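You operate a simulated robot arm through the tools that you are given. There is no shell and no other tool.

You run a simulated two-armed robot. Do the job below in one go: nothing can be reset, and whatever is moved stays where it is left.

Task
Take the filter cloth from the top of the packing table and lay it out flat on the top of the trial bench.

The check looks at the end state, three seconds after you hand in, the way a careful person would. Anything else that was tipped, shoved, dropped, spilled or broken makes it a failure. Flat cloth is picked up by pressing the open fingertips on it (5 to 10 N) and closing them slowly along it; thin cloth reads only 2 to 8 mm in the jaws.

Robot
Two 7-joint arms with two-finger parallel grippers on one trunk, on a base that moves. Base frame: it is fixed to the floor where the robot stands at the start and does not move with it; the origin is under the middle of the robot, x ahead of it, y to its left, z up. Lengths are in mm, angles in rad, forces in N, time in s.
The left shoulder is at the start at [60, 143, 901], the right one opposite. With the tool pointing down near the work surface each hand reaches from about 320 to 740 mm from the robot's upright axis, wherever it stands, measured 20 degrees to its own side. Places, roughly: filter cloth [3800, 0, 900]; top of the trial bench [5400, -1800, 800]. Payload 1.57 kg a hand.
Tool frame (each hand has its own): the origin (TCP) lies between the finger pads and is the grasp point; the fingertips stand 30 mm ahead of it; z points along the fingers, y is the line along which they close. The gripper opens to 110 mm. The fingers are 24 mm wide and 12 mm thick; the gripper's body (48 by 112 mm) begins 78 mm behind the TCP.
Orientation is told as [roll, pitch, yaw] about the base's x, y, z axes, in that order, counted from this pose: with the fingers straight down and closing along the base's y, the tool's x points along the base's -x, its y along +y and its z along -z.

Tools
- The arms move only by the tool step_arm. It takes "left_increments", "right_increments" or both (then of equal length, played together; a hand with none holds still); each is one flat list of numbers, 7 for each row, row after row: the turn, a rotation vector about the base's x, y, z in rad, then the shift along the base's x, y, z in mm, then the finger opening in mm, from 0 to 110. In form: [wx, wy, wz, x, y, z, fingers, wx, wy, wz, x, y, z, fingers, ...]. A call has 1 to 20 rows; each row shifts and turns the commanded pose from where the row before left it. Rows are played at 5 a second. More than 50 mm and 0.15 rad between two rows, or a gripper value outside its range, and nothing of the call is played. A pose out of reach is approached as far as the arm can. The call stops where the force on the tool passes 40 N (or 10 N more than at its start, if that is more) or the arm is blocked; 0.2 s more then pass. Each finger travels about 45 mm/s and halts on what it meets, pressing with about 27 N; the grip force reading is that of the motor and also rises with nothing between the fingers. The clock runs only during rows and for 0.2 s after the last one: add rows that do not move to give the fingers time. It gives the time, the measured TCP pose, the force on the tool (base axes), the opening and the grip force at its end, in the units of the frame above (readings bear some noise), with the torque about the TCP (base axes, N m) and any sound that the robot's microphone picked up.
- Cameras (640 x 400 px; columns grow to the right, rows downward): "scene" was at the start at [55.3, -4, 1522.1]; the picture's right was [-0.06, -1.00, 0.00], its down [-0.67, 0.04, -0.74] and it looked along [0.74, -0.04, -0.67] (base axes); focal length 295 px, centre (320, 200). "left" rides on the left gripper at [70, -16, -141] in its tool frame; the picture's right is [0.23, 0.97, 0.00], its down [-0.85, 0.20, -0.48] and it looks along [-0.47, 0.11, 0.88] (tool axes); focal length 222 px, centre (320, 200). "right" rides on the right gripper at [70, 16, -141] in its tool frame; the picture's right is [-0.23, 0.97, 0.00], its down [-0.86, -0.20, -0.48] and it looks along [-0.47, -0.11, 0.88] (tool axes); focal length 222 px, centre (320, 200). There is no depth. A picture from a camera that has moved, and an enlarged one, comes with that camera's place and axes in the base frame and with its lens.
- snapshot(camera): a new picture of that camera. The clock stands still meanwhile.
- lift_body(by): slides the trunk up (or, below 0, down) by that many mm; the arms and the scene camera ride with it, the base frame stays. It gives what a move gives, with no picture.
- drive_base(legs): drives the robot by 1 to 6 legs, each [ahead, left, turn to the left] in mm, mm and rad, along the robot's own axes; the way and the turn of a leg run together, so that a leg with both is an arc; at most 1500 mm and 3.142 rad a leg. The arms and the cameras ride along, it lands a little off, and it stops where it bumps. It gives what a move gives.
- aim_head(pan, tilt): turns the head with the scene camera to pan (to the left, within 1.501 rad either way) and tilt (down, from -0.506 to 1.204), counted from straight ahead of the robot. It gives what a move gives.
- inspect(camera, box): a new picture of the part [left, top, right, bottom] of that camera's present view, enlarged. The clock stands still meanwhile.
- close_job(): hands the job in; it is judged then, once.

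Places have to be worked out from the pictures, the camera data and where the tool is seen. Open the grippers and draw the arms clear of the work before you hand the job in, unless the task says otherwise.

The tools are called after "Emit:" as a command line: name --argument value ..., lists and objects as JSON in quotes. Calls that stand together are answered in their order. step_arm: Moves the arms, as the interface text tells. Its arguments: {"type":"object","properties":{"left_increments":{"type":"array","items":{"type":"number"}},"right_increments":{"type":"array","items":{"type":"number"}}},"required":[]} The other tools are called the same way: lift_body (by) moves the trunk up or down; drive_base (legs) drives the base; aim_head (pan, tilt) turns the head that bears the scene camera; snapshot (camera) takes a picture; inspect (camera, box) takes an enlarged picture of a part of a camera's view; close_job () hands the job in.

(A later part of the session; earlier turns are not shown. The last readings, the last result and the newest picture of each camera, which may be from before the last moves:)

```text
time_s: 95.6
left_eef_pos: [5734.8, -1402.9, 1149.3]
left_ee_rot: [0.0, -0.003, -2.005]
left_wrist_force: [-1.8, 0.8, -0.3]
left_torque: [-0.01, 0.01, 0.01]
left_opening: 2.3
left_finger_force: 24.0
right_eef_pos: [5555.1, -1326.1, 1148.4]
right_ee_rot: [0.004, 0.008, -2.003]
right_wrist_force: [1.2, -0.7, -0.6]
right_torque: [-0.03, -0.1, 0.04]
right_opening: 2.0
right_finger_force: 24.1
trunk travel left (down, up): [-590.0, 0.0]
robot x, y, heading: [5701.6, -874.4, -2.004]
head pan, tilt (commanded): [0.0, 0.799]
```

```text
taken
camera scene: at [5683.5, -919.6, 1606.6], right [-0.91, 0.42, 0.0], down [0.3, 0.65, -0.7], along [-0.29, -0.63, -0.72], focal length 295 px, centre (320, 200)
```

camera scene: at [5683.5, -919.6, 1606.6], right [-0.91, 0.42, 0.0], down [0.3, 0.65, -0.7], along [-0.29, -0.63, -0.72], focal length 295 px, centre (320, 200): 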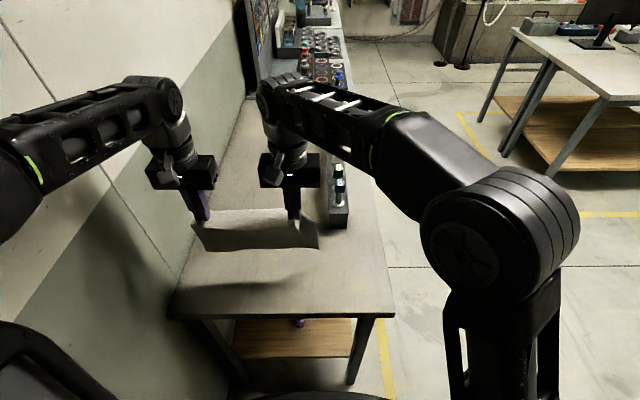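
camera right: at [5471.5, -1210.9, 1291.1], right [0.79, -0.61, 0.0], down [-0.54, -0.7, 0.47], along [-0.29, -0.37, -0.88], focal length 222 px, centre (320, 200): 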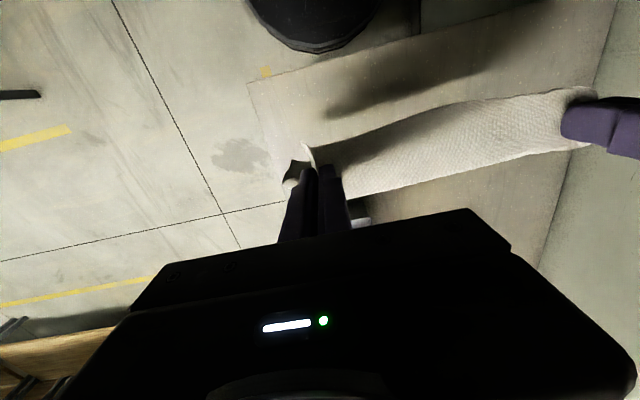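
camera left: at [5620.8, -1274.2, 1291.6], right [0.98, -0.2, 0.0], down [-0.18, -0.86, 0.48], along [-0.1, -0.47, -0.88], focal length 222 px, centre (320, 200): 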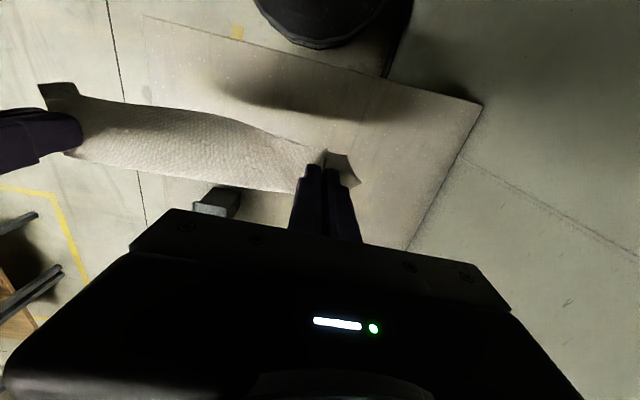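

Hands are now over the strip behind the rack. Moving forward 130 mm while lowering 60 mm to bring the cloth's hanging edge over its landing line.

Emit:
step_arm --left_increments '[0, 0, 0, -10.9, -23.6, -12, 0, 0, 0, 0, -10.9, -23.6, -12, 0, 0, 0, 0, -10.9, -23.6, -12, 0, 0, 0, 0, -10.9, -23.6, -12, 0, 0, 0, 0, -10.9, -23.6, -12, 0, 0, 0, 0, 0, 0, 0, 0]' --right_increments '[0, 0, 0, -10.9, -23.6, -12, 0, 0, 0, 0, -10.9, -23.6, -12, 0, 0, 0, 0, -10.9, -23.6, -12, 0, 0, 0, 0, -10.9, -23.6, -12, 0, 0, 0, 0, -10.9, -23.6, -12, 0, 0, 0, 0, 0, 0, 0, 0]'

Emit:
snapshot --camera "scene"

Emit:
snapshot --camera "right"

Emit:
snapshot --camera "left"

```text
time_s: 97.0
left_eef_pos: [5675.2, -1518.6, 1090.0]
left_ee_rot: [-0.01, -0.001, -2.011]
left_wrist_force: [-19.9, 26.6, 6.3]
left_torque: [0.83, 0.74, -0.4]
left_opening: 3.9
left_finger_force: 24.4
right_eef_pos: [5543.7, -1358.4, 1134.2]
right_ee_rot: [0.008, 0.001, -2.002]
right_wrist_force: [19.6, -27.5, -7.7]
right_torque: [-0.79, -0.6, -0.02]
right_opening: 2.2
right_finger_force: 24.3
right hand out of reach, approached as far as the arm can: row 2, 3, 4, 5
trunk travel left (down, up): [-590.0, 0.0]
robot x, y, heading: [5702.1, -875.9, -2.005]
head pan, tilt (commanded): [0.0, 0.799]
```

```text
taken
camera scene: at [5685.4, -919.3, 1606.7], right [-0.91, 0.42, 0.0], down [0.3, 0.65, -0.7], along [-0.29, -0.63, -0.72], focal length 295 px, centre (320, 200)
```

scene: 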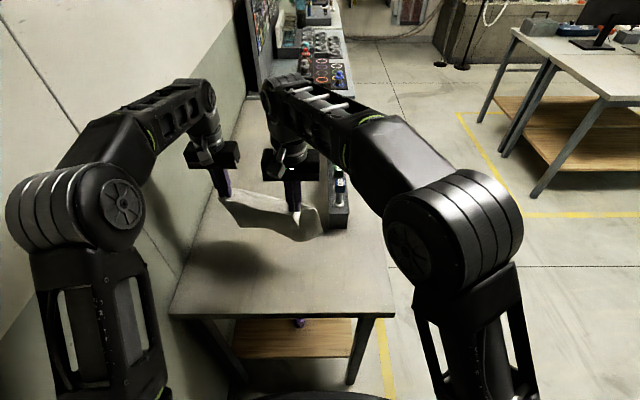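

```text
taken
camera right: at [5586.0, -1301.7, 1275.7], right [0.79, -0.61, 0.01], down [-0.54, -0.69, 0.48], along [-0.29, -0.38, -0.88], focal length 222 px, centre (320, 200)
```

right: 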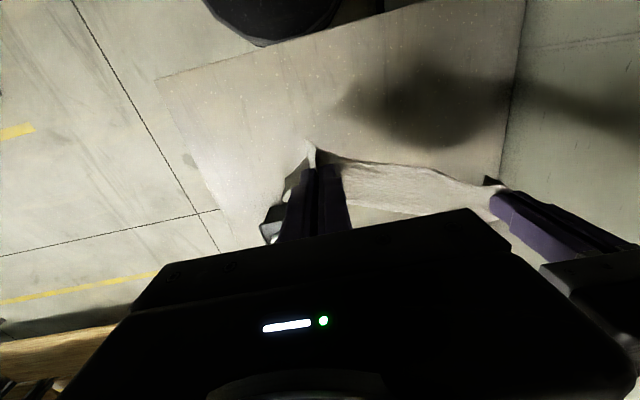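

```text
taken
camera left: at [5691.2, -1449.4, 1232.2], right [0.98, -0.21, -0.01], down [-0.18, -0.86, 0.48], along [-0.11, -0.47, -0.88], focal length 222 px, centre (320, 200)
```

left: 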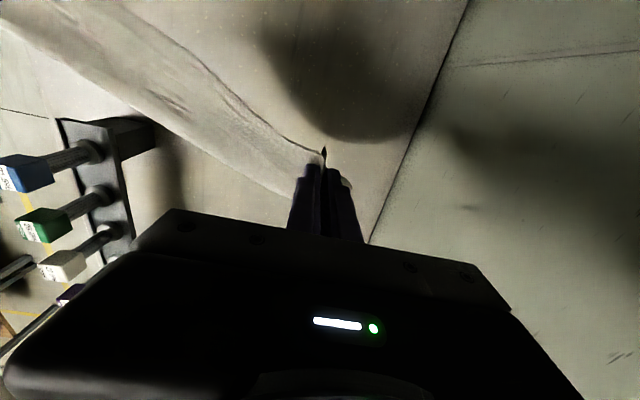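

The right hand hit its reach limit while the left moved on, so the cloth is now pulled tight (≈33 N). I'll bring the left hand straight back to its proper spacing from the right at once.

Emit:
step_arm --left_increments '[0, 0, 0, 12, 20.8, 11, 0, 0, 0, 0, 12, 20.8, 11, 0, 0, 0, 0, 12, 20.8, 11, 0, 0, 0, 0, 12, 20.8, 11, 0, 0, 0, 0, 0, 0, 0, 0]'

Emit:
snapshot --camera "scene"

Emit:
inspect --camera "scene" --box '[160, 120, 384, 260]'

```text
time_s: 98.2
left_eef_pos: [5728.1, -1439.6, 1133.3]
left_ee_rot: [0.0, -0.005, -2.006]
left_wrist_force: [-8.7, 3.5, 0.6]
left_torque: [0.11, 0.3, -0.09]
left_opening: 2.7
left_finger_force: 23.5
right_eef_pos: [5541.0, -1357.5, 1133.1]
right_ee_rot: [0.001, 0.007, -2.004]
right_wrist_force: [9.8, -3.0, -0.5]
right_torque: [-0.1, -0.27, 0.05]
right_opening: 2.1
right_finger_force: 23.7
trunk travel left (down, up): [-590.0, 0.0]
robot x, y, heading: [5704.0, -873.1, -2.005]
head pan, tilt (commanded): [0.0, 0.799]
```

```text
taken
camera scene: at [5684.8, -920.6, 1606.6], right [-0.91, 0.42, 0.0], down [0.3, 0.65, -0.7], along [-0.29, -0.63, -0.72], focal length 295 px, centre (320, 200)
```

scene: 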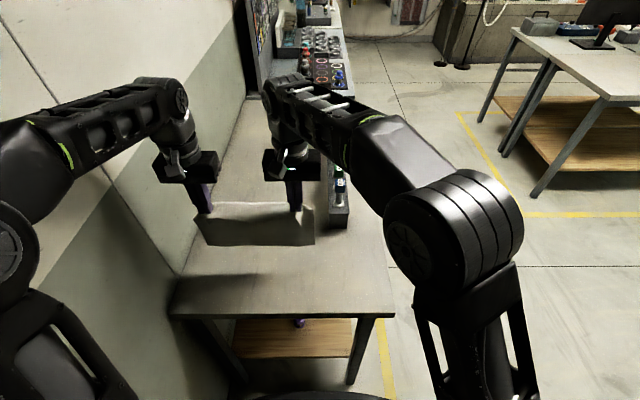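

```text
2.86 times, centred on (272, 190) of scene
camera zoom: at [5684.8, -920.6, 1606.6], right [-0.91, 0.42, 0.0], down [0.3, 0.65, -0.7], along [-0.29, -0.63, -0.72], focal length 842 px, centre (457, 229)
```

zoom: 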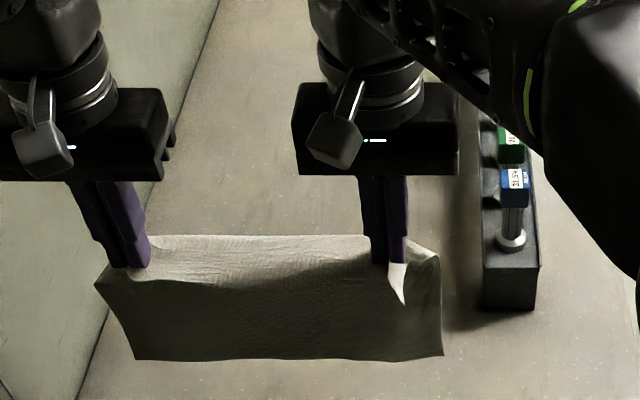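

The cloth is back to hanging properly, both grips still hold (2.7/2.1 mm), with ~9 N of remaining tension. I'll bring the left hand 9 mm inward and lower both 45 mm (reach grows as the hands go lower).

Emit:
step_arm --left_increments '[0, 0, 0, -4, 2, -5, 0, 0, 0, 0, -4, 2, -10, 0, 0, 0, 0, 0, 0, -10, 0, 0, 0, 0, 0, 0, -10, 0, 0, 0, 0, 0, 0, -10, 0, 0, 0, 0, 0, 0, 0, 0]' --right_increments '[0, 0, 0, 0, 0, -5, 0, 0, 0, 0, 0, 0, -10, 0, 0, 0, 0, 0, 0, -10, 0, 0, 0, 0, 0, 0, -10, 0, 0, 0, 0, 0, 0, -10, 0, 0, 0, 0, 0, 0, 0, 0]'

Emit:
drive_base --legs '[[25, 0, 0]]'

Emit:
inspect --camera "scene" --box '[144, 120, 400, 280]'

```text
time_s: 99.6
left_eef_pos: [5720.7, -1436.0, 1088.8]
left_ee_rot: [0.001, -0.004, -2.005]
left_wrist_force: [-0.3, 0.3, 0.6]
left_torque: [-0.01, -0.02, -0.01]
left_opening: 2.4
left_finger_force: 23.8
right_eef_pos: [5541.7, -1357.7, 1087.0]
right_ee_rot: [0.003, 0.008, -2.003]
right_wrist_force: [1.0, 0.2, -0.9]
right_torque: [-0.01, -0.01, 0.01]
right_opening: 1.8
right_finger_force: 23.3
trunk travel left (down, up): [-590.0, 0.0]
robot x, y, heading: [5707.6, -873.9, -2.005]
head pan, tilt (commanded): [0.0, 0.799]
```

```text
time_s: 100.4
left_eef_pos: [5709.3, -1457.9, 1087.1]
left_ee_rot: [0.001, -0.001, -2.005]
left_wrist_force: [-0.7, -0.3, -1.1]
left_torque: [0.01, 0.0, -0.02]
left_opening: 2.3
left_finger_force: 23.8
right_eef_pos: [5530.7, -1380.6, 1084.6]
right_ee_rot: [0.003, 0.011, -2.005]
right_wrist_force: [0.7, -1.1, -0.9]
right_torque: [0.04, -0.04, -0.02]
right_opening: 2.2
right_finger_force: 23.9
trunk travel left (down, up): [-590.0, 0.0]
robot x, y, heading: [5693.2, -892.2, -2.004]
head pan, tilt (commanded): [0.0, 0.799]
```

```text
2.50 times, centred on (272, 200) of scene
camera zoom: at [5673.8, -944.2, 1606.5], right [-0.91, 0.42, 0.0], down [0.3, 0.65, -0.7], along [-0.29, -0.63, -0.72], focal length 737 px, centre (440, 200)
```

zoom: 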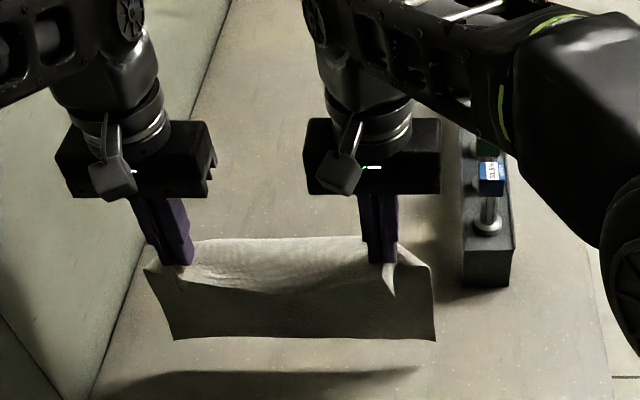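

Tension is gone; the cloth's lower edge hangs about 40 mm above the bench, spanning roughly 4–308 mm left of my axis, clear of the rack (27 mm right). Moving forward 75 mm, staying inside the reach limit.

Emit:
step_arm --left_increments '[0, 0, 0, -6.3, -13.6, -2.5, 0, 0, 0, 0, -6.3, -13.6, -2.5, 0, 0, 0, 0, -6.3, -13.6, -2.5, 0, 0, 0, 0, -6.3, -13.6, -2.5, 0, 0, 0, 0, -6.3, -13.6, -2.5, 0, 0, 0, 0, 0, 0, 0, 0]' --right_increments '[0, 0, 0, -6.3, -13.6, -2.5, 0, 0, 0, 0, -6.3, -13.6, -2.5, 0, 0, 0, 0, -6.3, -13.6, -2.5, 0, 0, 0, 0, -6.3, -13.6, -2.5, 0, 0, 0, 0, -6.3, -13.6, -2.5, 0, 0, 0, 0, 0, 0, 0, 0]'

Emit:
inspect --camera "scene" --box '[144, 120, 400, 280]'

```text
time_s: 101.8
left_eef_pos: [5677.1, -1526.3, 1076.5]
left_ee_rot: [0.0, -0.003, -2.005]
left_wrist_force: [0.4, -0.3, 0.0]
left_torque: [0.0, 0.05, 0.02]
left_opening: 2.1
left_finger_force: 23.6
right_eef_pos: [5503.9, -1441.9, 1076.8]
right_ee_rot: [0.002, 0.008, -2.002]
right_wrist_force: [0.7, 0.6, 0.0]
right_torque: [0.02, -0.01, 0.01]
right_opening: 1.9
right_finger_force: 23.7
right hand out of reach, approached as far as the arm can: row 5
trunk travel left (down, up): [-590.0, 0.0]
robot x, y, heading: [5691.6, -895.3, -2.004]
head pan, tilt (commanded): [0.0, 0.799]
```

```text
2.50 times, centred on (272, 200) of scene
camera zoom: at [5674.7, -942.2, 1606.6], right [-0.91, 0.42, 0.0], down [0.3, 0.65, -0.7], along [-0.29, -0.63, -0.72], focal length 737 px, centre (440, 200)
```

zoom: 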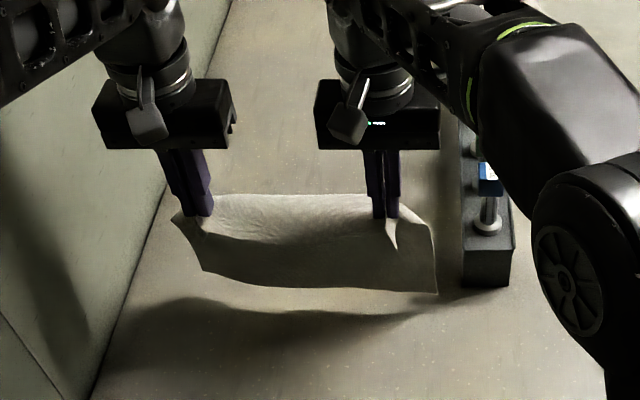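

Both hands reached about f=575 (right at its limit for that height). I'll lower ~21 mm while creeping ~17 mm further forward, letting the bottom edge come down near the bench.

Emit:
step_arm --left_increments '[0, 0, 0, 0, 0, 0, 0, 0, 0, 0, -2.1, -4.5, -7, 0, 0, 0, 0, -2.1, -4.5, -7, 0, 0, 0, 0, -2.1, -4.5, -7, 0, 0, 0, 0, 0, 0, 0, 0, 0, 0, 0, 0, 0, 0, 0]' --right_increments '[0, 0, 0, 0, 0, 0, 0, 0, 0, 0, -2.5, -5.4, -7, 0, 0, 0, 0, -2.5, -5.4, -7, 0, 0, 0, 0, -2.5, -5.4, -7, 0, 0, 0, 0, 0, 0, 0, 0, 0, 0, 0, 0, 0, 0, 0]'

Emit:
inspect --camera "scene" --box '[144, 120, 400, 280]'

Emit:
snapshot --camera "left"

```text
time_s: 103.2
left_eef_pos: [5671.1, -1538.6, 1054.9]
left_ee_rot: [-0.002, -0.005, -2.005]
left_wrist_force: [0.5, 1.0, 0.0]
left_torque: [0.0, 0.03, 0.0]
left_opening: 2.3
left_finger_force: 23.8
right_eef_pos: [5494.7, -1458.7, 1054.1]
right_ee_rot: [0.003, 0.009, -2.003]
right_wrist_force: [0.8, 0.0, -0.6]
right_torque: [0.0, 0.0, -0.03]
right_opening: 1.8
right_finger_force: 23.7
trunk travel left (down, up): [-590.0, 0.0]
robot x, y, heading: [5692.0, -898.1, -2.007]
head pan, tilt (commanded): [0.0, 0.799]
```

```text
2.50 times, centred on (272, 200) of scene
camera zoom: at [5674.5, -942.7, 1606.6], right [-0.91, 0.42, 0.0], down [0.3, 0.65, -0.7], along [-0.29, -0.63, -0.72], focal length 737 px, centre (440, 200)
```

zoom: 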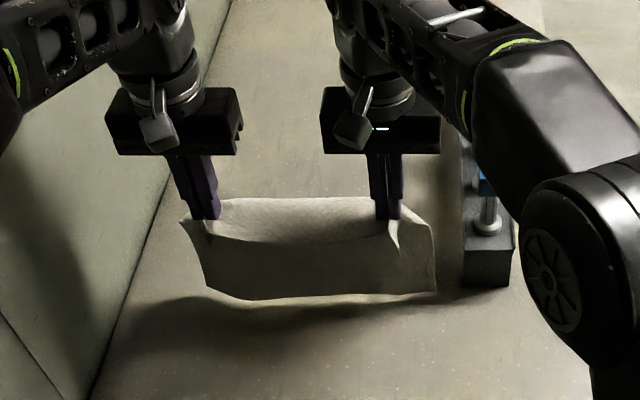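

```text
taken
camera left: at [5685.5, -1468.4, 1196.8], right [0.98, -0.2, 0.0], down [-0.18, -0.86, 0.48], along [-0.1, -0.47, -0.88], focal length 222 px, centre (320, 200)
```

left: 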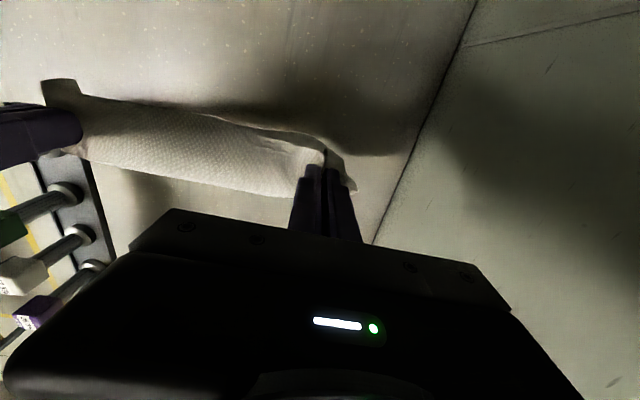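

Both hands level at f≈593 and the cloth's lower edge is just above the bench, clear of the rack. Starting the lay-down: lowering while drawing the hands back toward me, first 46 mm down / 54 mm back.

Emit:
step_arm --left_increments '[0, 0, 0, 2.1, 4.5, -8, 0, 0, 0, 0, 4.2, 9.1, -8, 0, 0, 0, 0, 5, 10.9, -10, 0, 0, 0, 0, 5, 10.9, -10, 0, 0, 0, 0, 5, 10.9, -10, 0]' --right_increments '[0, 0, 0, 2.1, 4.5, -8, 0, 0, 0, 0, 4.2, 9.1, -8, 0, 0, 0, 0, 5, 10.9, -10, 0, 0, 0, 0, 5, 10.9, -10, 0, 0, 0, 0, 5, 10.9, -10, 0]'

Emit:
inspect --camera "scene" --box '[144, 120, 400, 280]'

Emit:
snapshot --camera "left"

```text
time_s: 104.4
left_eef_pos: [5692.1, -1490.8, 1009.3]
left_ee_rot: [0.0, -0.004, -2.006]
left_wrist_force: [0.1, 0.9, -0.4]
left_torque: [-0.02, 0.04, -0.03]
left_opening: 2.6
left_finger_force: 23.9
right_eef_pos: [5517.4, -1411.8, 1008.2]
right_ee_rot: [0.0, 0.009, -2.003]
right_wrist_force: [0.0, 1.0, 0.1]
right_torque: [-0.04, 0.02, 0.02]
right_opening: 1.7
right_finger_force: 23.4
trunk travel left (down, up): [-590.0, 0.0]
robot x, y, heading: [5696.1, -895.5, -2.006]
head pan, tilt (commanded): [0.0, 0.799]
```

```text
2.50 times, centred on (272, 200) of scene
camera zoom: at [5674.8, -942.1, 1606.6], right [-0.91, 0.42, 0.0], down [0.3, 0.65, -0.7], along [-0.29, -0.63, -0.72], focal length 737 px, centre (440, 200)
```

zoom: 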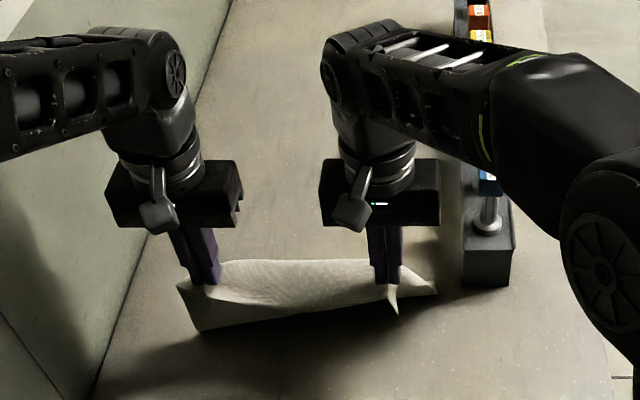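

```text
taken
camera left: at [5706.3, -1421.6, 1150.9], right [0.98, -0.2, 0.0], down [-0.18, -0.86, 0.48], along [-0.1, -0.47, -0.88], focal length 222 px, centre (320, 200)
```

left: 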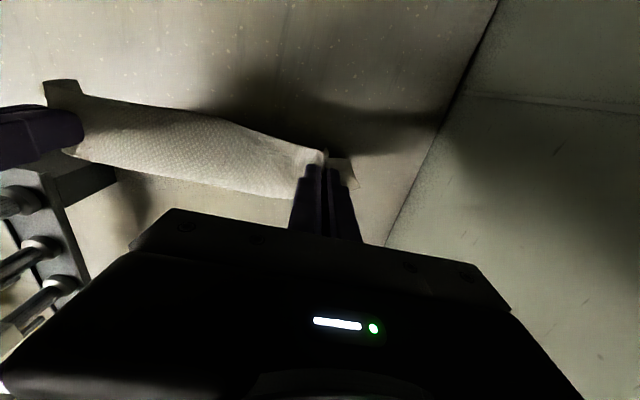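

The left bottom corner stayed under the hands instead of trailing away from me (belly forward), so it would lay skewed. I'll lift again, go forward, let it settle, and redo it with a faster draw-back relative to the lowering.

Emit:
step_arm --left_increments '[0, 0, 0, 0, 0, 12, 0, 0, 0, 0, 0, 0, 12, 0, 0, 0, 0, -2.1, -4.5, 12, 0, 0, 0, 0, -2.1, -4.5, 12, 0, 0, 0, 0, -2.5, -5.4, 12, 0, 0, 0, 0, -2.5, -5.4, 10, 0, 0, 0, 0, 0, 0, 0, 0, 0, 0, 0, 0, 0, 0, 0]' --right_increments '[0, 0, 0, 0, 0, 12, 0, 0, 0, 0, 0, 0, 12, 0, 0, 0, 0, -2.1, -4.5, 12, 0, 0, 0, 0, -2.1, -4.5, 12, 0, 0, 0, 0, -2.5, -5.4, 12, 0, 0, 0, 0, -2.5, -5.4, 10, 0, 0, 0, 0, 0, 0, 0, 0, 0, 0, 0, 0, 0, 0, 0]'

Emit:
inspect --camera "scene" --box '[144, 120, 400, 280]'

```text
time_s: 106.2
left_eef_pos: [5685.5, -1512.9, 1078.5]
left_ee_rot: [0.0, -0.005, -2.005]
left_wrist_force: [0.1, 0.4, 0.0]
left_torque: [0.05, -0.02, 0.0]
left_opening: 2.4
left_finger_force: 24.1
right_eef_pos: [5507.4, -1430.8, 1078.1]
right_ee_rot: [0.002, 0.009, -2.003]
right_wrist_force: [1.0, -0.6, -0.4]
right_torque: [0.01, -0.03, 0.01]
right_opening: 2.3
right_finger_force: 23.8
trunk travel left (down, up): [-590.0, 0.0]
robot x, y, heading: [5691.0, -895.4, -2.005]
head pan, tilt (commanded): [0.0, 0.799]
```

```text
2.50 times, centred on (272, 200) of scene
camera zoom: at [5674.6, -942.5, 1606.6], right [-0.91, 0.42, 0.0], down [0.3, 0.65, -0.7], along [-0.29, -0.63, -0.72], focal length 737 px, centre (440, 200)
```

zoom: 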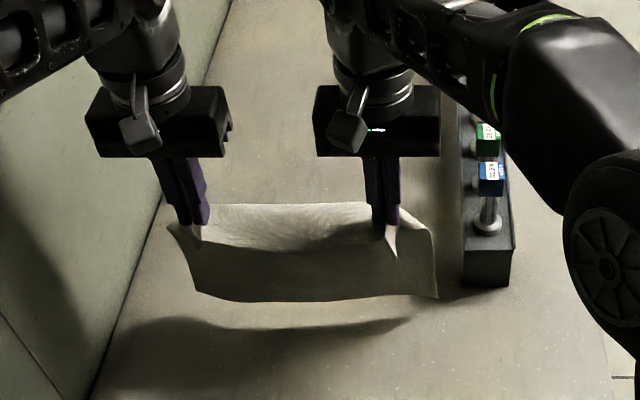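

The cloth hangs straight again, clear of the bench. Moving forward 30 mm and down 17 mm to the start of the lay-down and letting it settle.

Emit:
step_arm --left_increments '[0, 0, 0, -2.5, -5.4, -4, 0, 0, 0, 0, -2.5, -5.4, -4, 0, 0, 0, 0, -2.5, -5.4, -3, 0, 0, 0, 0, -2.5, -5.4, -3, 0, 0, 0, 0, -2.5, -5.4, -3, 0, 0, 0, 0, 0, 0, 0, 0, 0, 0, 0, 0, 0, 0, 0, 0, 0, 0, 0, 0, 0, 0]' --right_increments '[0, 0, 0, -2.5, -5.4, -4, 0, 0, 0, 0, -2.5, -5.4, -4, 0, 0, 0, 0, -2.5, -5.4, -3, 0, 0, 0, 0, -2.5, -5.4, -3, 0, 0, 0, 0, -2.5, -5.4, -3, 0, 0, 0, 0, 0, 0, 0, 0, 0, 0, 0, 0, 0, 0, 0, 0, 0, 0, 0, 0, 0, 0]'

Emit:
inspect --camera "scene" --box '[144, 120, 400, 280]'

```text
time_s: 108.0
left_eef_pos: [5671.3, -1540.1, 1062.5]
left_ee_rot: [0.002, -0.004, -2.004]
left_wrist_force: [0.1, -0.5, -1.2]
left_torque: [0.04, -0.01, -0.01]
left_opening: 2.1
left_finger_force: 23.8
right_eef_pos: [5497.6, -1450.5, 1064.7]
right_ee_rot: [0.001, 0.006, -2.005]
right_wrist_force: [-0.2, -1.4, 0.5]
right_torque: [-0.01, 0.02, 0.02]
right_opening: 2.2
right_finger_force: 24.1
right hand out of reach, approached as far as the arm can: row 5
trunk travel left (down, up): [-590.0, 0.0]
robot x, y, heading: [5695.4, -897.4, -2.003]
head pan, tilt (commanded): [0.0, 0.799]
```

```text
2.50 times, centred on (272, 200) of scene
camera zoom: at [5674.7, -942.4, 1606.6], right [-0.91, 0.42, 0.0], down [0.3, 0.65, -0.7], along [-0.29, -0.63, -0.72], focal length 737 px, centre (440, 200)
```

zoom: 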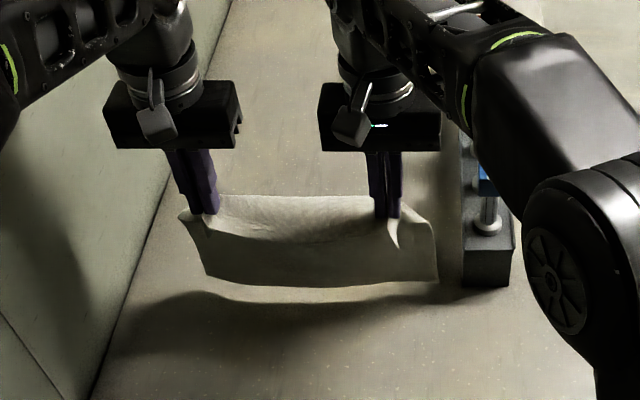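

Right is ~8 mm behind the left; I'll level them at z≈1047, then begin drawing back with about 2:1 back-to-down motion so the edge trails away from me.

Emit:
step_arm --left_increments '[0, 0, 0, 0, 0, -8, 0, 0, 0, 0, 0, 0, -7, 0, 0, 0, 0, 0, 0, 0, 0, 0, 0, 0, 0, 0, 0, 0, 0, 0, 0, 4.2, 9.1, -4, 0, 0, 0, 0, 5.9, 12.7, -5, 0, 0, 0, 0, 5.9, 12.7, -6, 0, 0, 0, 0, 5.9, 12.7, -7, 0, 0, 0, 0, 5.9, 12.7, -8, 0, 0, 0, 0, 5.9, 12.7, -10, 0]' --right_increments '[0, 0, 0, -1.7, -3.6, -9, 0, 0, 0, 0, -1.7, -3.6, -8, 0, 0, 0, 0, 0, 0, 0, 0, 0, 0, 0, 0, 0, 0, 0, 0, 0, 0, 4.2, 9.1, -4, 0, 0, 0, 0, 5.9, 12.7, -5, 0, 0, 0, 0, 5.9, 12.7, -6, 0, 0, 0, 0, 5.9, 12.7, -7, 0, 0, 0, 0, 5.9, 12.7, -8, 0, 0, 0, 0, 5.9, 12.7, -10, 0]'

Emit:
inspect --camera "scene" --box '[144, 120, 400, 280]'

Emit:
snapshot --camera "left"

Emit:
snapshot --camera "right"

```text
time_s: 110.2
left_eef_pos: [5706.5, -1465.5, 1007.5]
left_ee_rot: [0.0, -0.004, -2.006]
left_wrist_force: [0.0, 1.4, 0.1]
left_torque: [0.01, 0.01, 0.0]
left_opening: 2.2
left_finger_force: 24.1
right_eef_pos: [5528.1, -1386.5, 1007.1]
right_ee_rot: [0.001, 0.006, -2.005]
right_wrist_force: [0.4, -0.2, -0.1]
right_torque: [-0.01, 0.0, 0.02]
right_opening: 2.1
right_finger_force: 22.9
trunk travel left (down, up): [-590.0, 0.0]
robot x, y, heading: [5697.3, -899.5, -2.009]
head pan, tilt (commanded): [0.0, 0.799]
```

```text
2.50 times, centred on (272, 200) of scene
camera zoom: at [5674.9, -942.0, 1606.6], right [-0.91, 0.42, 0.0], down [0.3, 0.65, -0.7], along [-0.29, -0.63, -0.72], focal length 737 px, centre (440, 200)
```

zoom: 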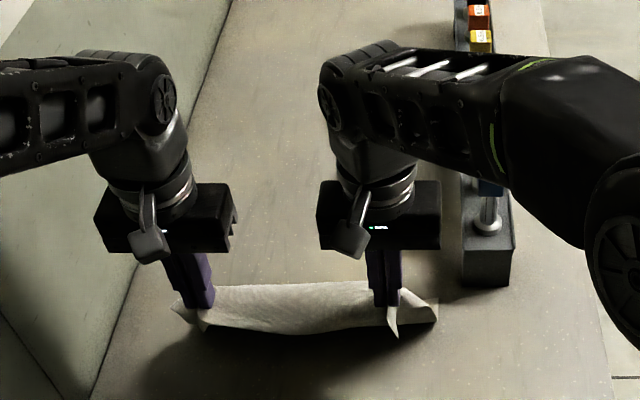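

```text
taken
camera left: at [5719.6, -1395.3, 1148.7], right [0.98, -0.2, 0.0], down [-0.18, -0.86, 0.48], along [-0.1, -0.47, -0.88], focal length 222 px, centre (320, 200)
```

left: 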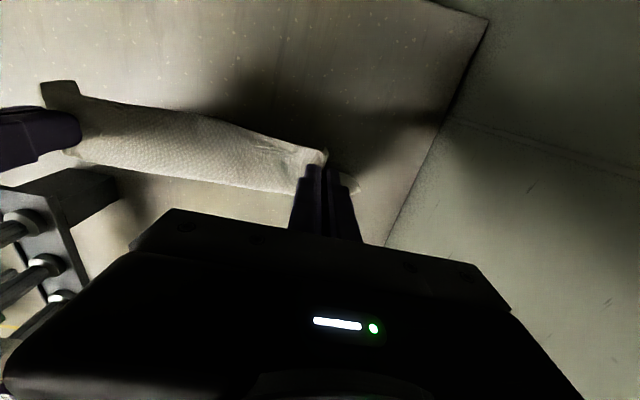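

```text
taken
camera right: at [5570.8, -1330.8, 1148.6], right [0.79, -0.61, 0.0], down [-0.54, -0.7, 0.47], along [-0.29, -0.37, -0.88], focal length 222 px, centre (320, 200)
```

right: 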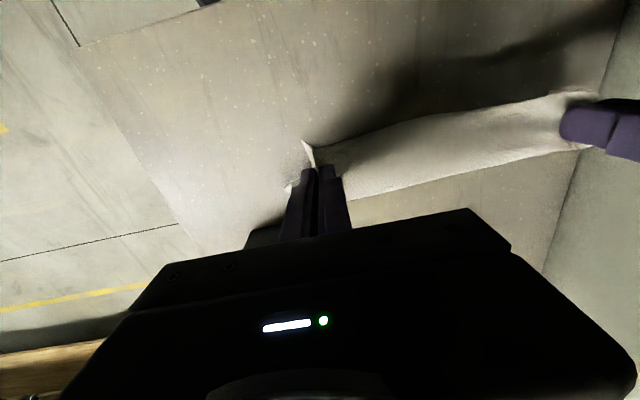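

Both sides now trail away from me (no cloth visible hanging on my side except the short flap). Continuing the lay-down: about 64 mm back and 66 mm down.

Emit:
step_arm --left_increments '[0, 0, 0, 5.9, 12.7, -12, 0, 0, 0, 0, 5.9, 12.7, -13, 0, 0, 0, 0, 5.5, 11.8, -13, 0, 0, 0, 0, 5, 10.9, -14, 0, 0, 0, 0, 4.6, 10, -14, 0]' --right_increments '[0, 0, 0, 5.9, 12.7, -12, 0, 0, 0, 0, 5.9, 12.7, -13, 0, 0, 0, 0, 5.5, 11.8, -13, 0, 0, 0, 0, 5, 10.9, -14, 0, 0, 0, 0, 4.6, 10, -14, 0]'

Emit:
inspect --camera "scene" --box '[144, 140, 400, 300]'

Emit:
snapshot --camera "left"

Emit:
snapshot --camera "right"

```text
time_s: 111.4
left_eef_pos: [5731.8, -1408.5, 941.1]
left_ee_rot: [0.0, -0.004, -2.006]
left_wrist_force: [0.1, -0.3, -0.1]
left_torque: [-0.02, 0.01, 0.01]
left_opening: 2.3
left_finger_force: 24.1
right_eef_pos: [5555.4, -1328.4, 941.5]
right_ee_rot: [0.003, 0.009, -2.004]
right_wrist_force: [0.9, 0.0, 0.7]
right_torque: [-0.01, -0.01, 0.01]
right_opening: 2.2
right_finger_force: 23.6
trunk travel left (down, up): [-590.0, 0.0]
robot x, y, heading: [5693.3, -895.9, -2.005]
head pan, tilt (commanded): [0.0, 0.799]
```

```text
2.50 times, centred on (272, 220) of scene
camera zoom: at [5674.9, -942.3, 1606.6], right [-0.91, 0.42, 0.0], down [0.3, 0.65, -0.7], along [-0.29, -0.63, -0.72], focal length 737 px, centre (440, 150)
```

zoom: 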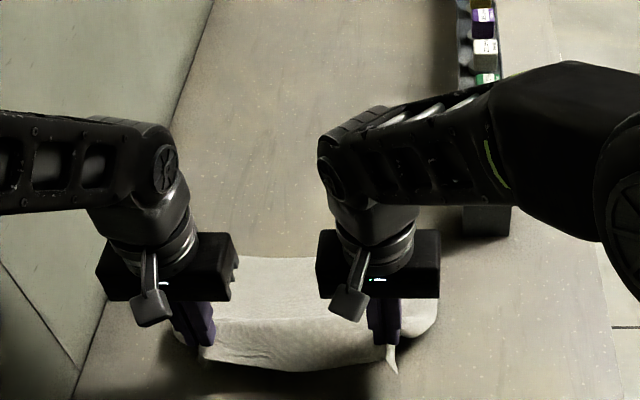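

```text
taken
camera left: at [5745.9, -1338.0, 1083.0], right [0.98, -0.2, 0.0], down [-0.18, -0.86, 0.48], along [-0.1, -0.47, -0.88], focal length 222 px, centre (320, 200)
```

left: 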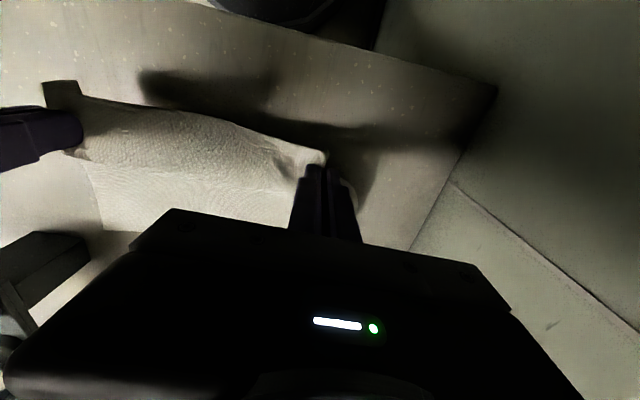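

```text
taken
camera right: at [5598.6, -1273.4, 1083.2], right [0.79, -0.61, 0.0], down [-0.54, -0.7, 0.47], along [-0.29, -0.37, -0.88], focal length 222 px, centre (320, 200)
```

right: 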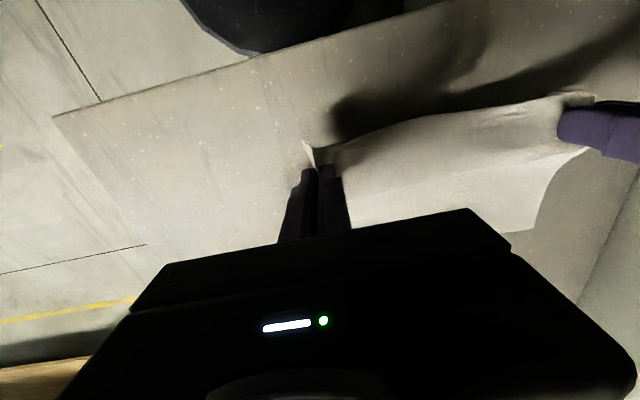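

The far edge is laid out straight at about 597 mm from my axis (v≈250), well clear of the rack. Finishing the lay-down: 41 mm back and 54 mm down.

Emit:
step_arm --left_increments '[0, 0, 0, 4.6, 10, -13, 0, 0, 0, 0, 3.8, 8.2, -13, 0, 0, 0, 0, 3.4, 7.3, -12, 0, 0, 0, 0, 3.4, 7.3, -10, 0, 0, 0, 0, 2.5, 5.4, -6, 0, 0, 0, 0, 0, 0, 0, 0]' --right_increments '[0, 0, 0, 4.6, 10, -13, 0, 0, 0, 0, 3.8, 8.2, -13, 0, 0, 0, 0, 3.4, 7.3, -12, 0, 0, 0, 0, 3.4, 7.3, -10, 0, 0, 0, 0, 2.5, 5.4, -6, 0, 0, 0, 0, 0, 0, 0, 0]'

Emit:
inspect --camera "scene" --box '[144, 150, 400, 310]'

Emit:
snapshot --camera "left"

Emit:
snapshot --camera "right"

```text
time_s: 112.8
left_eef_pos: [5748.2, -1369.6, 886.7]
left_ee_rot: [-0.001, -0.004, -2.007]
left_wrist_force: [-0.7, -0.4, 1.1]
left_torque: [0.0, 0.01, 0.0]
left_opening: 2.3
left_finger_force: 24.1
right_eef_pos: [5574.3, -1288.8, 888.0]
right_ee_rot: [0.0, 0.008, -2.004]
right_wrist_force: [-0.6, 0.2, -0.3]
right_torque: [-0.01, 0.0, 0.01]
right_opening: 2.0
right_finger_force: 23.3
trunk travel left (down, up): [-590.0, 0.0]
robot x, y, heading: [5692.9, -898.9, -2.004]
head pan, tilt (commanded): [0.0, 0.799]
```

```text
2.50 times, centred on (272, 230) of scene
camera zoom: at [5674.6, -942.4, 1606.6], right [-0.91, 0.42, 0.0], down [0.3, 0.65, -0.7], along [-0.29, -0.63, -0.72], focal length 737 px, centre (440, 125)
```

zoom: 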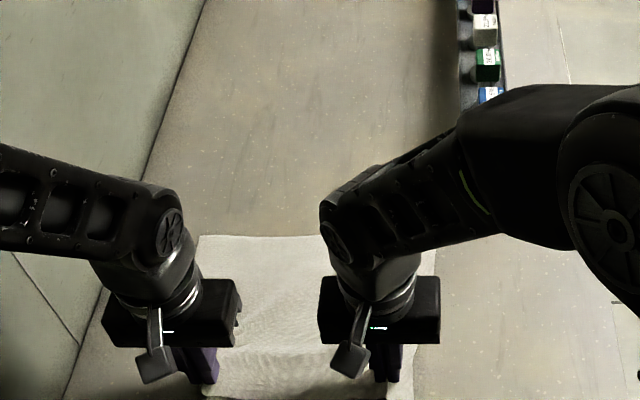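

```text
taken
camera left: at [5763.0, -1299.2, 1028.8], right [0.98, -0.2, 0.0], down [-0.18, -0.86, 0.48], along [-0.1, -0.47, -0.88], focal length 222 px, centre (320, 200)
```

left: 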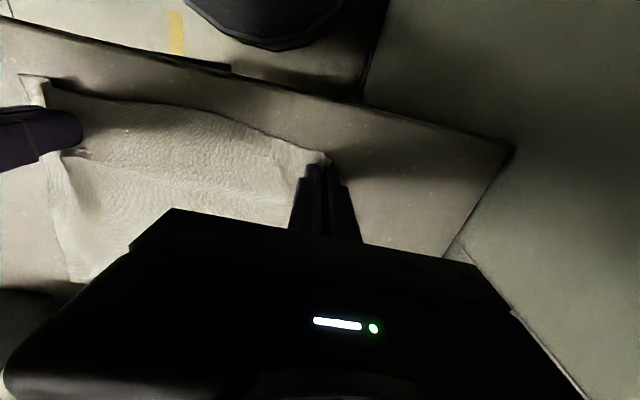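

```text
taken
camera right: at [5616.2, -1234.7, 1029.7], right [0.79, -0.61, 0.0], down [-0.54, -0.7, 0.47], along [-0.29, -0.37, -0.88], focal length 222 px, centre (320, 200)
```

right: 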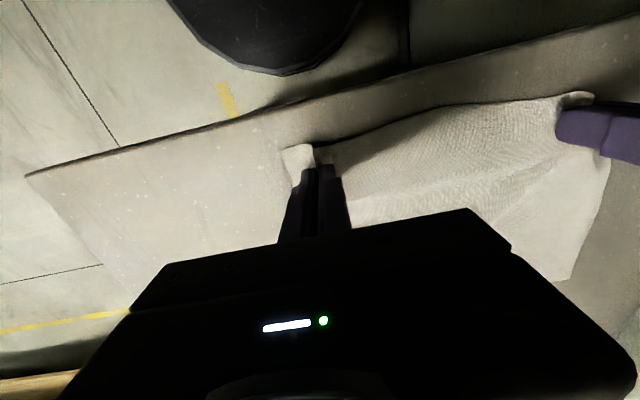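

The far edge stayed put (≈593 mm) and the sheet lies flat; hands are at z≈887. I'll spread the hands 3 mm each to take out slack, draw back 6 mm, and touch down gently before releasing.

Emit:
step_arm --left_increments '[0, 0, 0, 2.7, -1.3, -1, 0, 0, 0, 0, 1.3, 2.7, -1, 0, 0, 0, 0, 1.3, 2.7, -1.5, 0, 0, 0, 0, 0, 0, -1.5, 0, 0, 0, 0, 0, 0, 0, 0]' --right_increments '[0, 0, 0, -2.7, 1.3, -1, 0, 0, 0, 0, 1.3, 2.7, -2, 0, 0, 0, 0, 1.3, 2.7, -2, 0, 0, 0, 0, 0, 0, -1.5, 0, 0, 0, 0, 0, 0, 0, 0]'

```text
time_s: 114.0
left_eef_pos: [5753.3, -1366.0, 883.2]
left_ee_rot: [-0.001, -0.005, -2.007]
left_wrist_force: [-5.0, 0.7, 11.0]
left_torque: [-0.07, 0.19, -0.07]
left_opening: 2.5
left_finger_force: 24.1
right_eef_pos: [5572.3, -1283.5, 881.0]
right_ee_rot: [0.003, 0.006, -2.003]
right_wrist_force: [3.9, -2.1, 5.1]
right_torque: [-0.05, -0.06, 0.08]
right_opening: 2.0
right_finger_force: 23.9
trunk travel left (down, up): [-590.0, 0.0]
robot x, y, heading: [5696.5, -897.0, -2.003]
head pan, tilt (commanded): [0.0, 0.799]
```

Both hands touch down (11 and 5 N, slight sideways tension). I'll ease slightly and open the fingers slowly while still lightly pressing, so they spread the gathered folds flat.

Emit:
step_arm --left_increments '[0, 0, 0, 0, 0, 0.8, 2, 0, 0, 0, 0, 0, 0, 4, 0, 0, 0, 0, 0, 0, 7, 0, 0, 0, 0, 0, 0, 10, 0, 0, 0, 0, 0, 0, 13, 0, 0, 0, 0, 0, 0, 16, 0, 0, 0, 0, 0, 0, 19, 0, 0, 0, 0, 0, 0, 22, 0, 0, 0, 0, 0, 0, 25, 0, 0, 0, 0, 0, 0, 28, 0, 0, 0, 0, 0, 0, 31, 0, 0, 0, 0, 0, 0, 34, 0, 0, 0, 0, 0, 0, 34]' --right_increments '[0, 0, 0, 0, 0, 0, 2, 0, 0, 0, 0, 0, 0, 4, 0, 0, 0, 0, 0, 0, 7, 0, 0, 0, 0, 0, 0, 10, 0, 0, 0, 0, 0, 0, 13, 0, 0, 0, 0, 0, 0, 16, 0, 0, 0, 0, 0, 0, 19, 0, 0, 0, 0, 0, 0, 22, 0, 0, 0, 0, 0, 0, 25, 0, 0, 0, 0, 0, 0, 28, 0, 0, 0, 0, 0, 0, 31, 0, 0, 0, 0, 0, 0, 34, 0, 0, 0, 0, 0, 0, 34]'

Emit:
snapshot --camera "left"

Emit:
snapshot --camera "right"

Emit:
inspect --camera "scene" --box '[144, 180, 400, 340]'

```text
time_s: 116.8
left_eef_pos: [5753.4, -1365.6, 883.1]
left_ee_rot: [-0.001, -0.006, -2.005]
left_wrist_force: [0.2, -0.2, 1.5]
left_torque: [0.0, 0.01, 0.02]
left_opening: 33.7
left_finger_force: 0.1
right_eef_pos: [5572.9, -1284.0, 880.4]
right_ee_rot: [0.001, 0.007, -2.004]
right_wrist_force: [3.1, -1.8, 19.8]
right_torque: [0.03, 0.14, 0.0]
right_opening: 24.8
right_finger_force: 0.3
trunk travel left (down, up): [-590.0, 0.0]
robot x, y, heading: [5694.1, -899.8, -2.005]
head pan, tilt (commanded): [0.0, 0.799]
```

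```text
taken
camera left: at [5768.4, -1295.5, 1024.8], right [0.98, -0.2, 0.0], down [-0.18, -0.86, 0.48], along [-0.1, -0.47, -0.88], focal length 222 px, centre (320, 200)
```

left: 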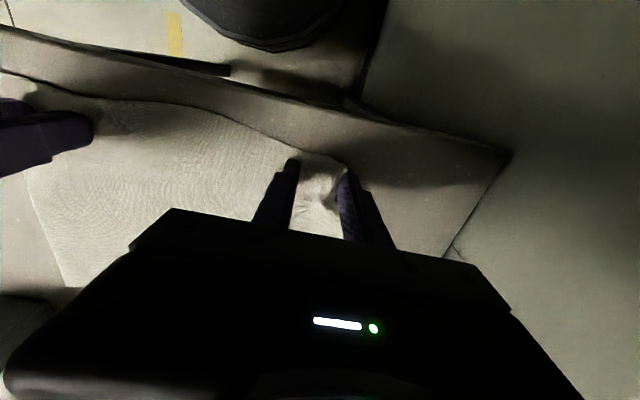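

```text
taken
camera right: at [5615.9, -1228.0, 1023.1], right [0.79, -0.61, 0.0], down [-0.54, -0.7, 0.47], along [-0.29, -0.37, -0.88], focal length 222 px, centre (320, 200)
```

right: 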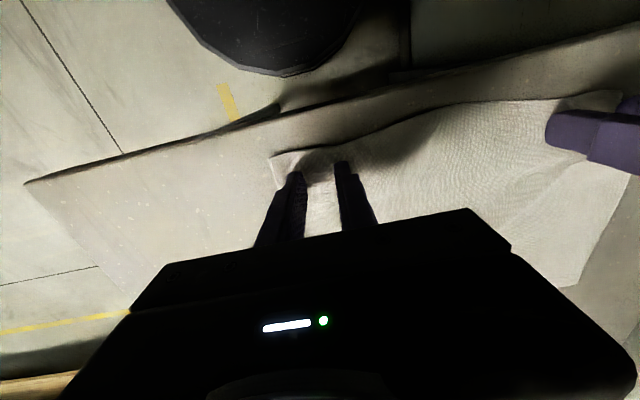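

```text
2.50 times, centred on (272, 260) of scene
camera zoom: at [5675.5, -941.1, 1606.7], right [-0.91, 0.42, 0.0], down [0.3, 0.65, -0.7], along [-0.29, -0.63, -0.72], focal length 737 px, centre (440, 50)
```

zoom: 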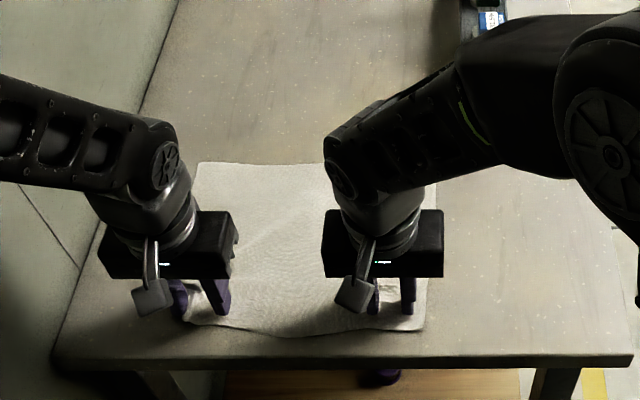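

The cloth lies on the bench with its near edge 18–34 mm inside the bench edge. The right hand presses too hard (20 N) and its fingers are held at 25 mm, so I ease it up before lifting both.

Emit:
step_arm --left_increments '[0, 0, 0, 0, 0, 1, 34, 0, 0, 0, 0, 0, 1, 34, 0, 0, 0, 0, 0, 0, 34, 0, 0, 0, 0, 0, 4, 34, 0, 0, 0, 0, 0, 8, 34, 0, 0, 0, 0, 0, 8, 34, 0, 0, 0, 0, 0, 8, 34, 0, 0, 0, 0, 0, 0, 34]' --right_increments '[0, 0, 0, 0, 0, 1, 26, 0, 0, 0, 0, 0, 1, 30, 0, 0, 0, 0, 0, 0.5, 34, 0, 0, 0, 0, 0, 4, 34, 0, 0, 0, 0, 0, 8, 34, 0, 0, 0, 0, 0, 8, 34, 0, 0, 0, 0, 0, 8, 34, 0, 0, 0, 0, 0, 0, 34]'

Emit:
snapshot --camera "left"

Emit:
snapshot --camera "right"

Emit:
inspect --camera "scene" --box '[144, 180, 400, 340]'

```text
time_s: 118.6
left_eef_pos: [5754.8, -1367.0, 913.9]
left_ee_rot: [0.001, -0.004, -2.005]
left_wrist_force: [-0.3, 0.1, -0.5]
left_torque: [-0.01, 0.0, 0.0]
left_opening: 34.3
left_finger_force: 0.0
right_eef_pos: [5570.7, -1284.6, 912.9]
right_ee_rot: [0.001, 0.008, -2.003]
right_wrist_force: [-0.4, 0.2, 0.2]
right_torque: [0.0, 0.0, -0.01]
right_opening: 34.4
right_finger_force: 0.1
trunk travel left (down, up): [-590.0, 0.0]
robot x, y, heading: [5690.8, -900.6, -2.008]
head pan, tilt (commanded): [0.0, 0.799]
```

```text
taken
camera left: at [5768.6, -1296.8, 1055.0], right [0.98, -0.2, 0.0], down [-0.18, -0.86, 0.48], along [-0.1, -0.47, -0.88], focal length 222 px, centre (320, 200)
```

left: 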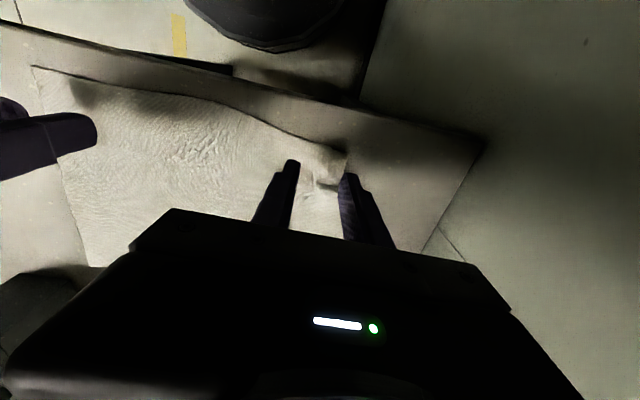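

```text
taken
camera right: at [5614.5, -1229.0, 1053.5], right [0.79, -0.61, 0.0], down [-0.54, -0.7, 0.47], along [-0.29, -0.37, -0.88], focal length 222 px, centre (320, 200)
```

right: 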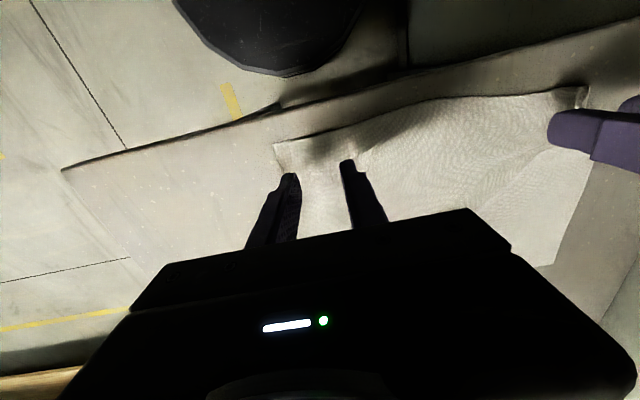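

```text
2.50 times, centred on (272, 260) of scene
camera zoom: at [5674.7, -942.6, 1606.6], right [-0.91, 0.42, 0.0], down [0.3, 0.65, -0.7], along [-0.29, -0.63, -0.72], focal length 737 px, centre (440, 50)
```

zoom: 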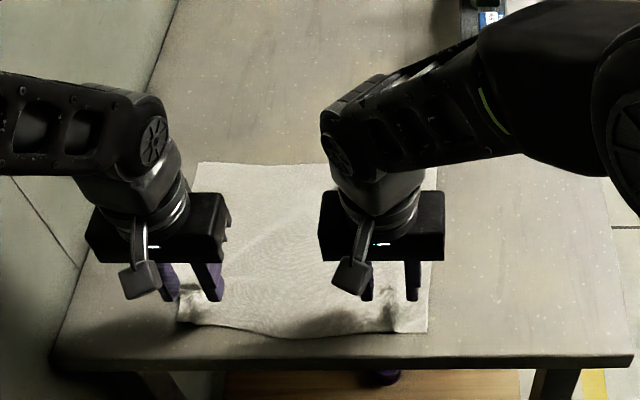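

The cloth stays down as the hands rise; there may be a small fold at the left near corner. Raising both hands and moving the right one aside to get a full view.

Emit:
step_arm --left_increments '[0, 0, 0, 0, 0, 30, 40, 0, 0, 0, 0, 0, 40, 40, 0, 0, 0, 0, 0, 40, 40, 0, 0, 0, 0, 0, 40, 40, 0, 0, 0, 0, 0, 0, 40, 0, 0, 0, 0, 0, 0, 40, 0, 0, 0, 0, 0, 0, 40, 0, 0, 0, 0, 0, 0, 40]' --right_increments '[0, 0, 0, 0, 0, 30, 40, 0, 0, 0, 0, 0, 40, 40, 0, 0, 0, 0, 0, 40, 40, 0, 0, 0, 0, 0, 40, 40, 0, 0, 0, -36, 16.8, 0, 40, 0, 0, 0, -36, 16.8, 0, 40, 0, 0, 0, -36, 16.8, 0, 40, 0, 0, 0, -36, 16.8, 0, 40]'

Emit:
snapshot --camera "scene"

Emit:
snapshot --camera "left"

Emit:
snapshot --camera "right"

```text
time_s: 120.4
left_eef_pos: [5754.2, -1367.4, 1062.7]
left_ee_rot: [0.001, -0.003, -2.005]
left_wrist_force: [0.0, 0.3, -0.9]
left_torque: [-0.01, 0.01, -0.01]
left_opening: 40.1
left_finger_force: 0.1
right_eef_pos: [5426.5, -1215.3, 1062.1]
right_ee_rot: [0.001, 0.01, -2.002]
right_wrist_force: [-0.5, -0.3, -0.2]
right_torque: [0.0, -0.06, -0.02]
right_opening: 40.1
right_finger_force: 0.1
trunk travel left (down, up): [-590.0, 0.0]
robot x, y, heading: [5693.7, -899.0, -2.003]
head pan, tilt (commanded): [0.0, 0.799]
```

```text
taken
camera scene: at [5674.0, -941.6, 1606.6], right [-0.91, 0.42, 0.0], down [0.3, 0.65, -0.7], along [-0.29, -0.63, -0.72], focal length 295 px, centre (320, 200)
```

scene: 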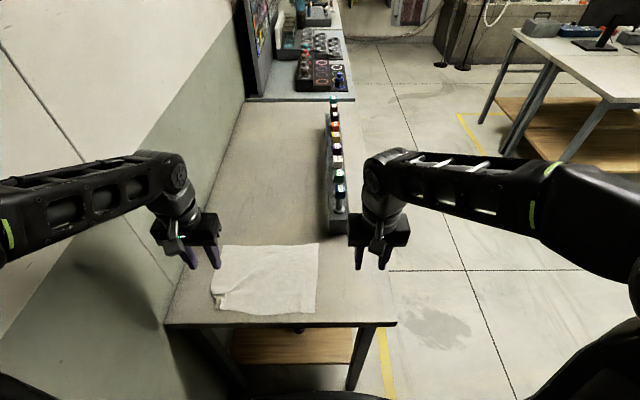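

```text
taken
camera left: at [5767.0, -1296.5, 1205.2], right [0.98, -0.2, 0.0], down [-0.18, -0.86, 0.48], along [-0.1, -0.47, -0.88], focal length 222 px, centre (320, 200)
```

left: 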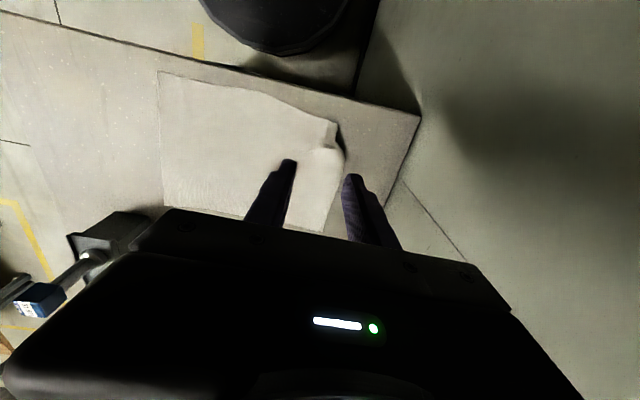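

```text
taken
camera right: at [5470.0, -1158.8, 1204.1], right [0.79, -0.61, 0.0], down [-0.54, -0.7, 0.47], along [-0.29, -0.37, -0.88], focal length 222 px, centre (320, 200)
```

right: 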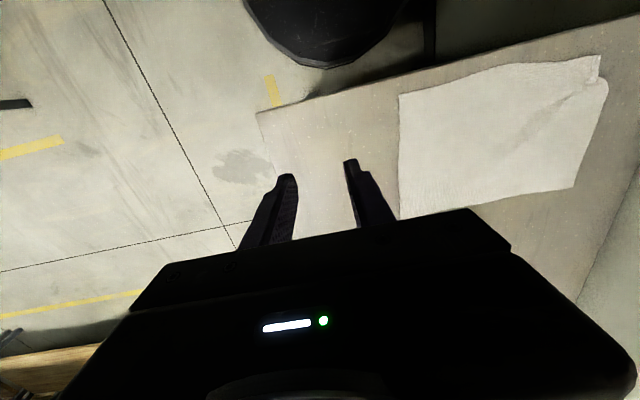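

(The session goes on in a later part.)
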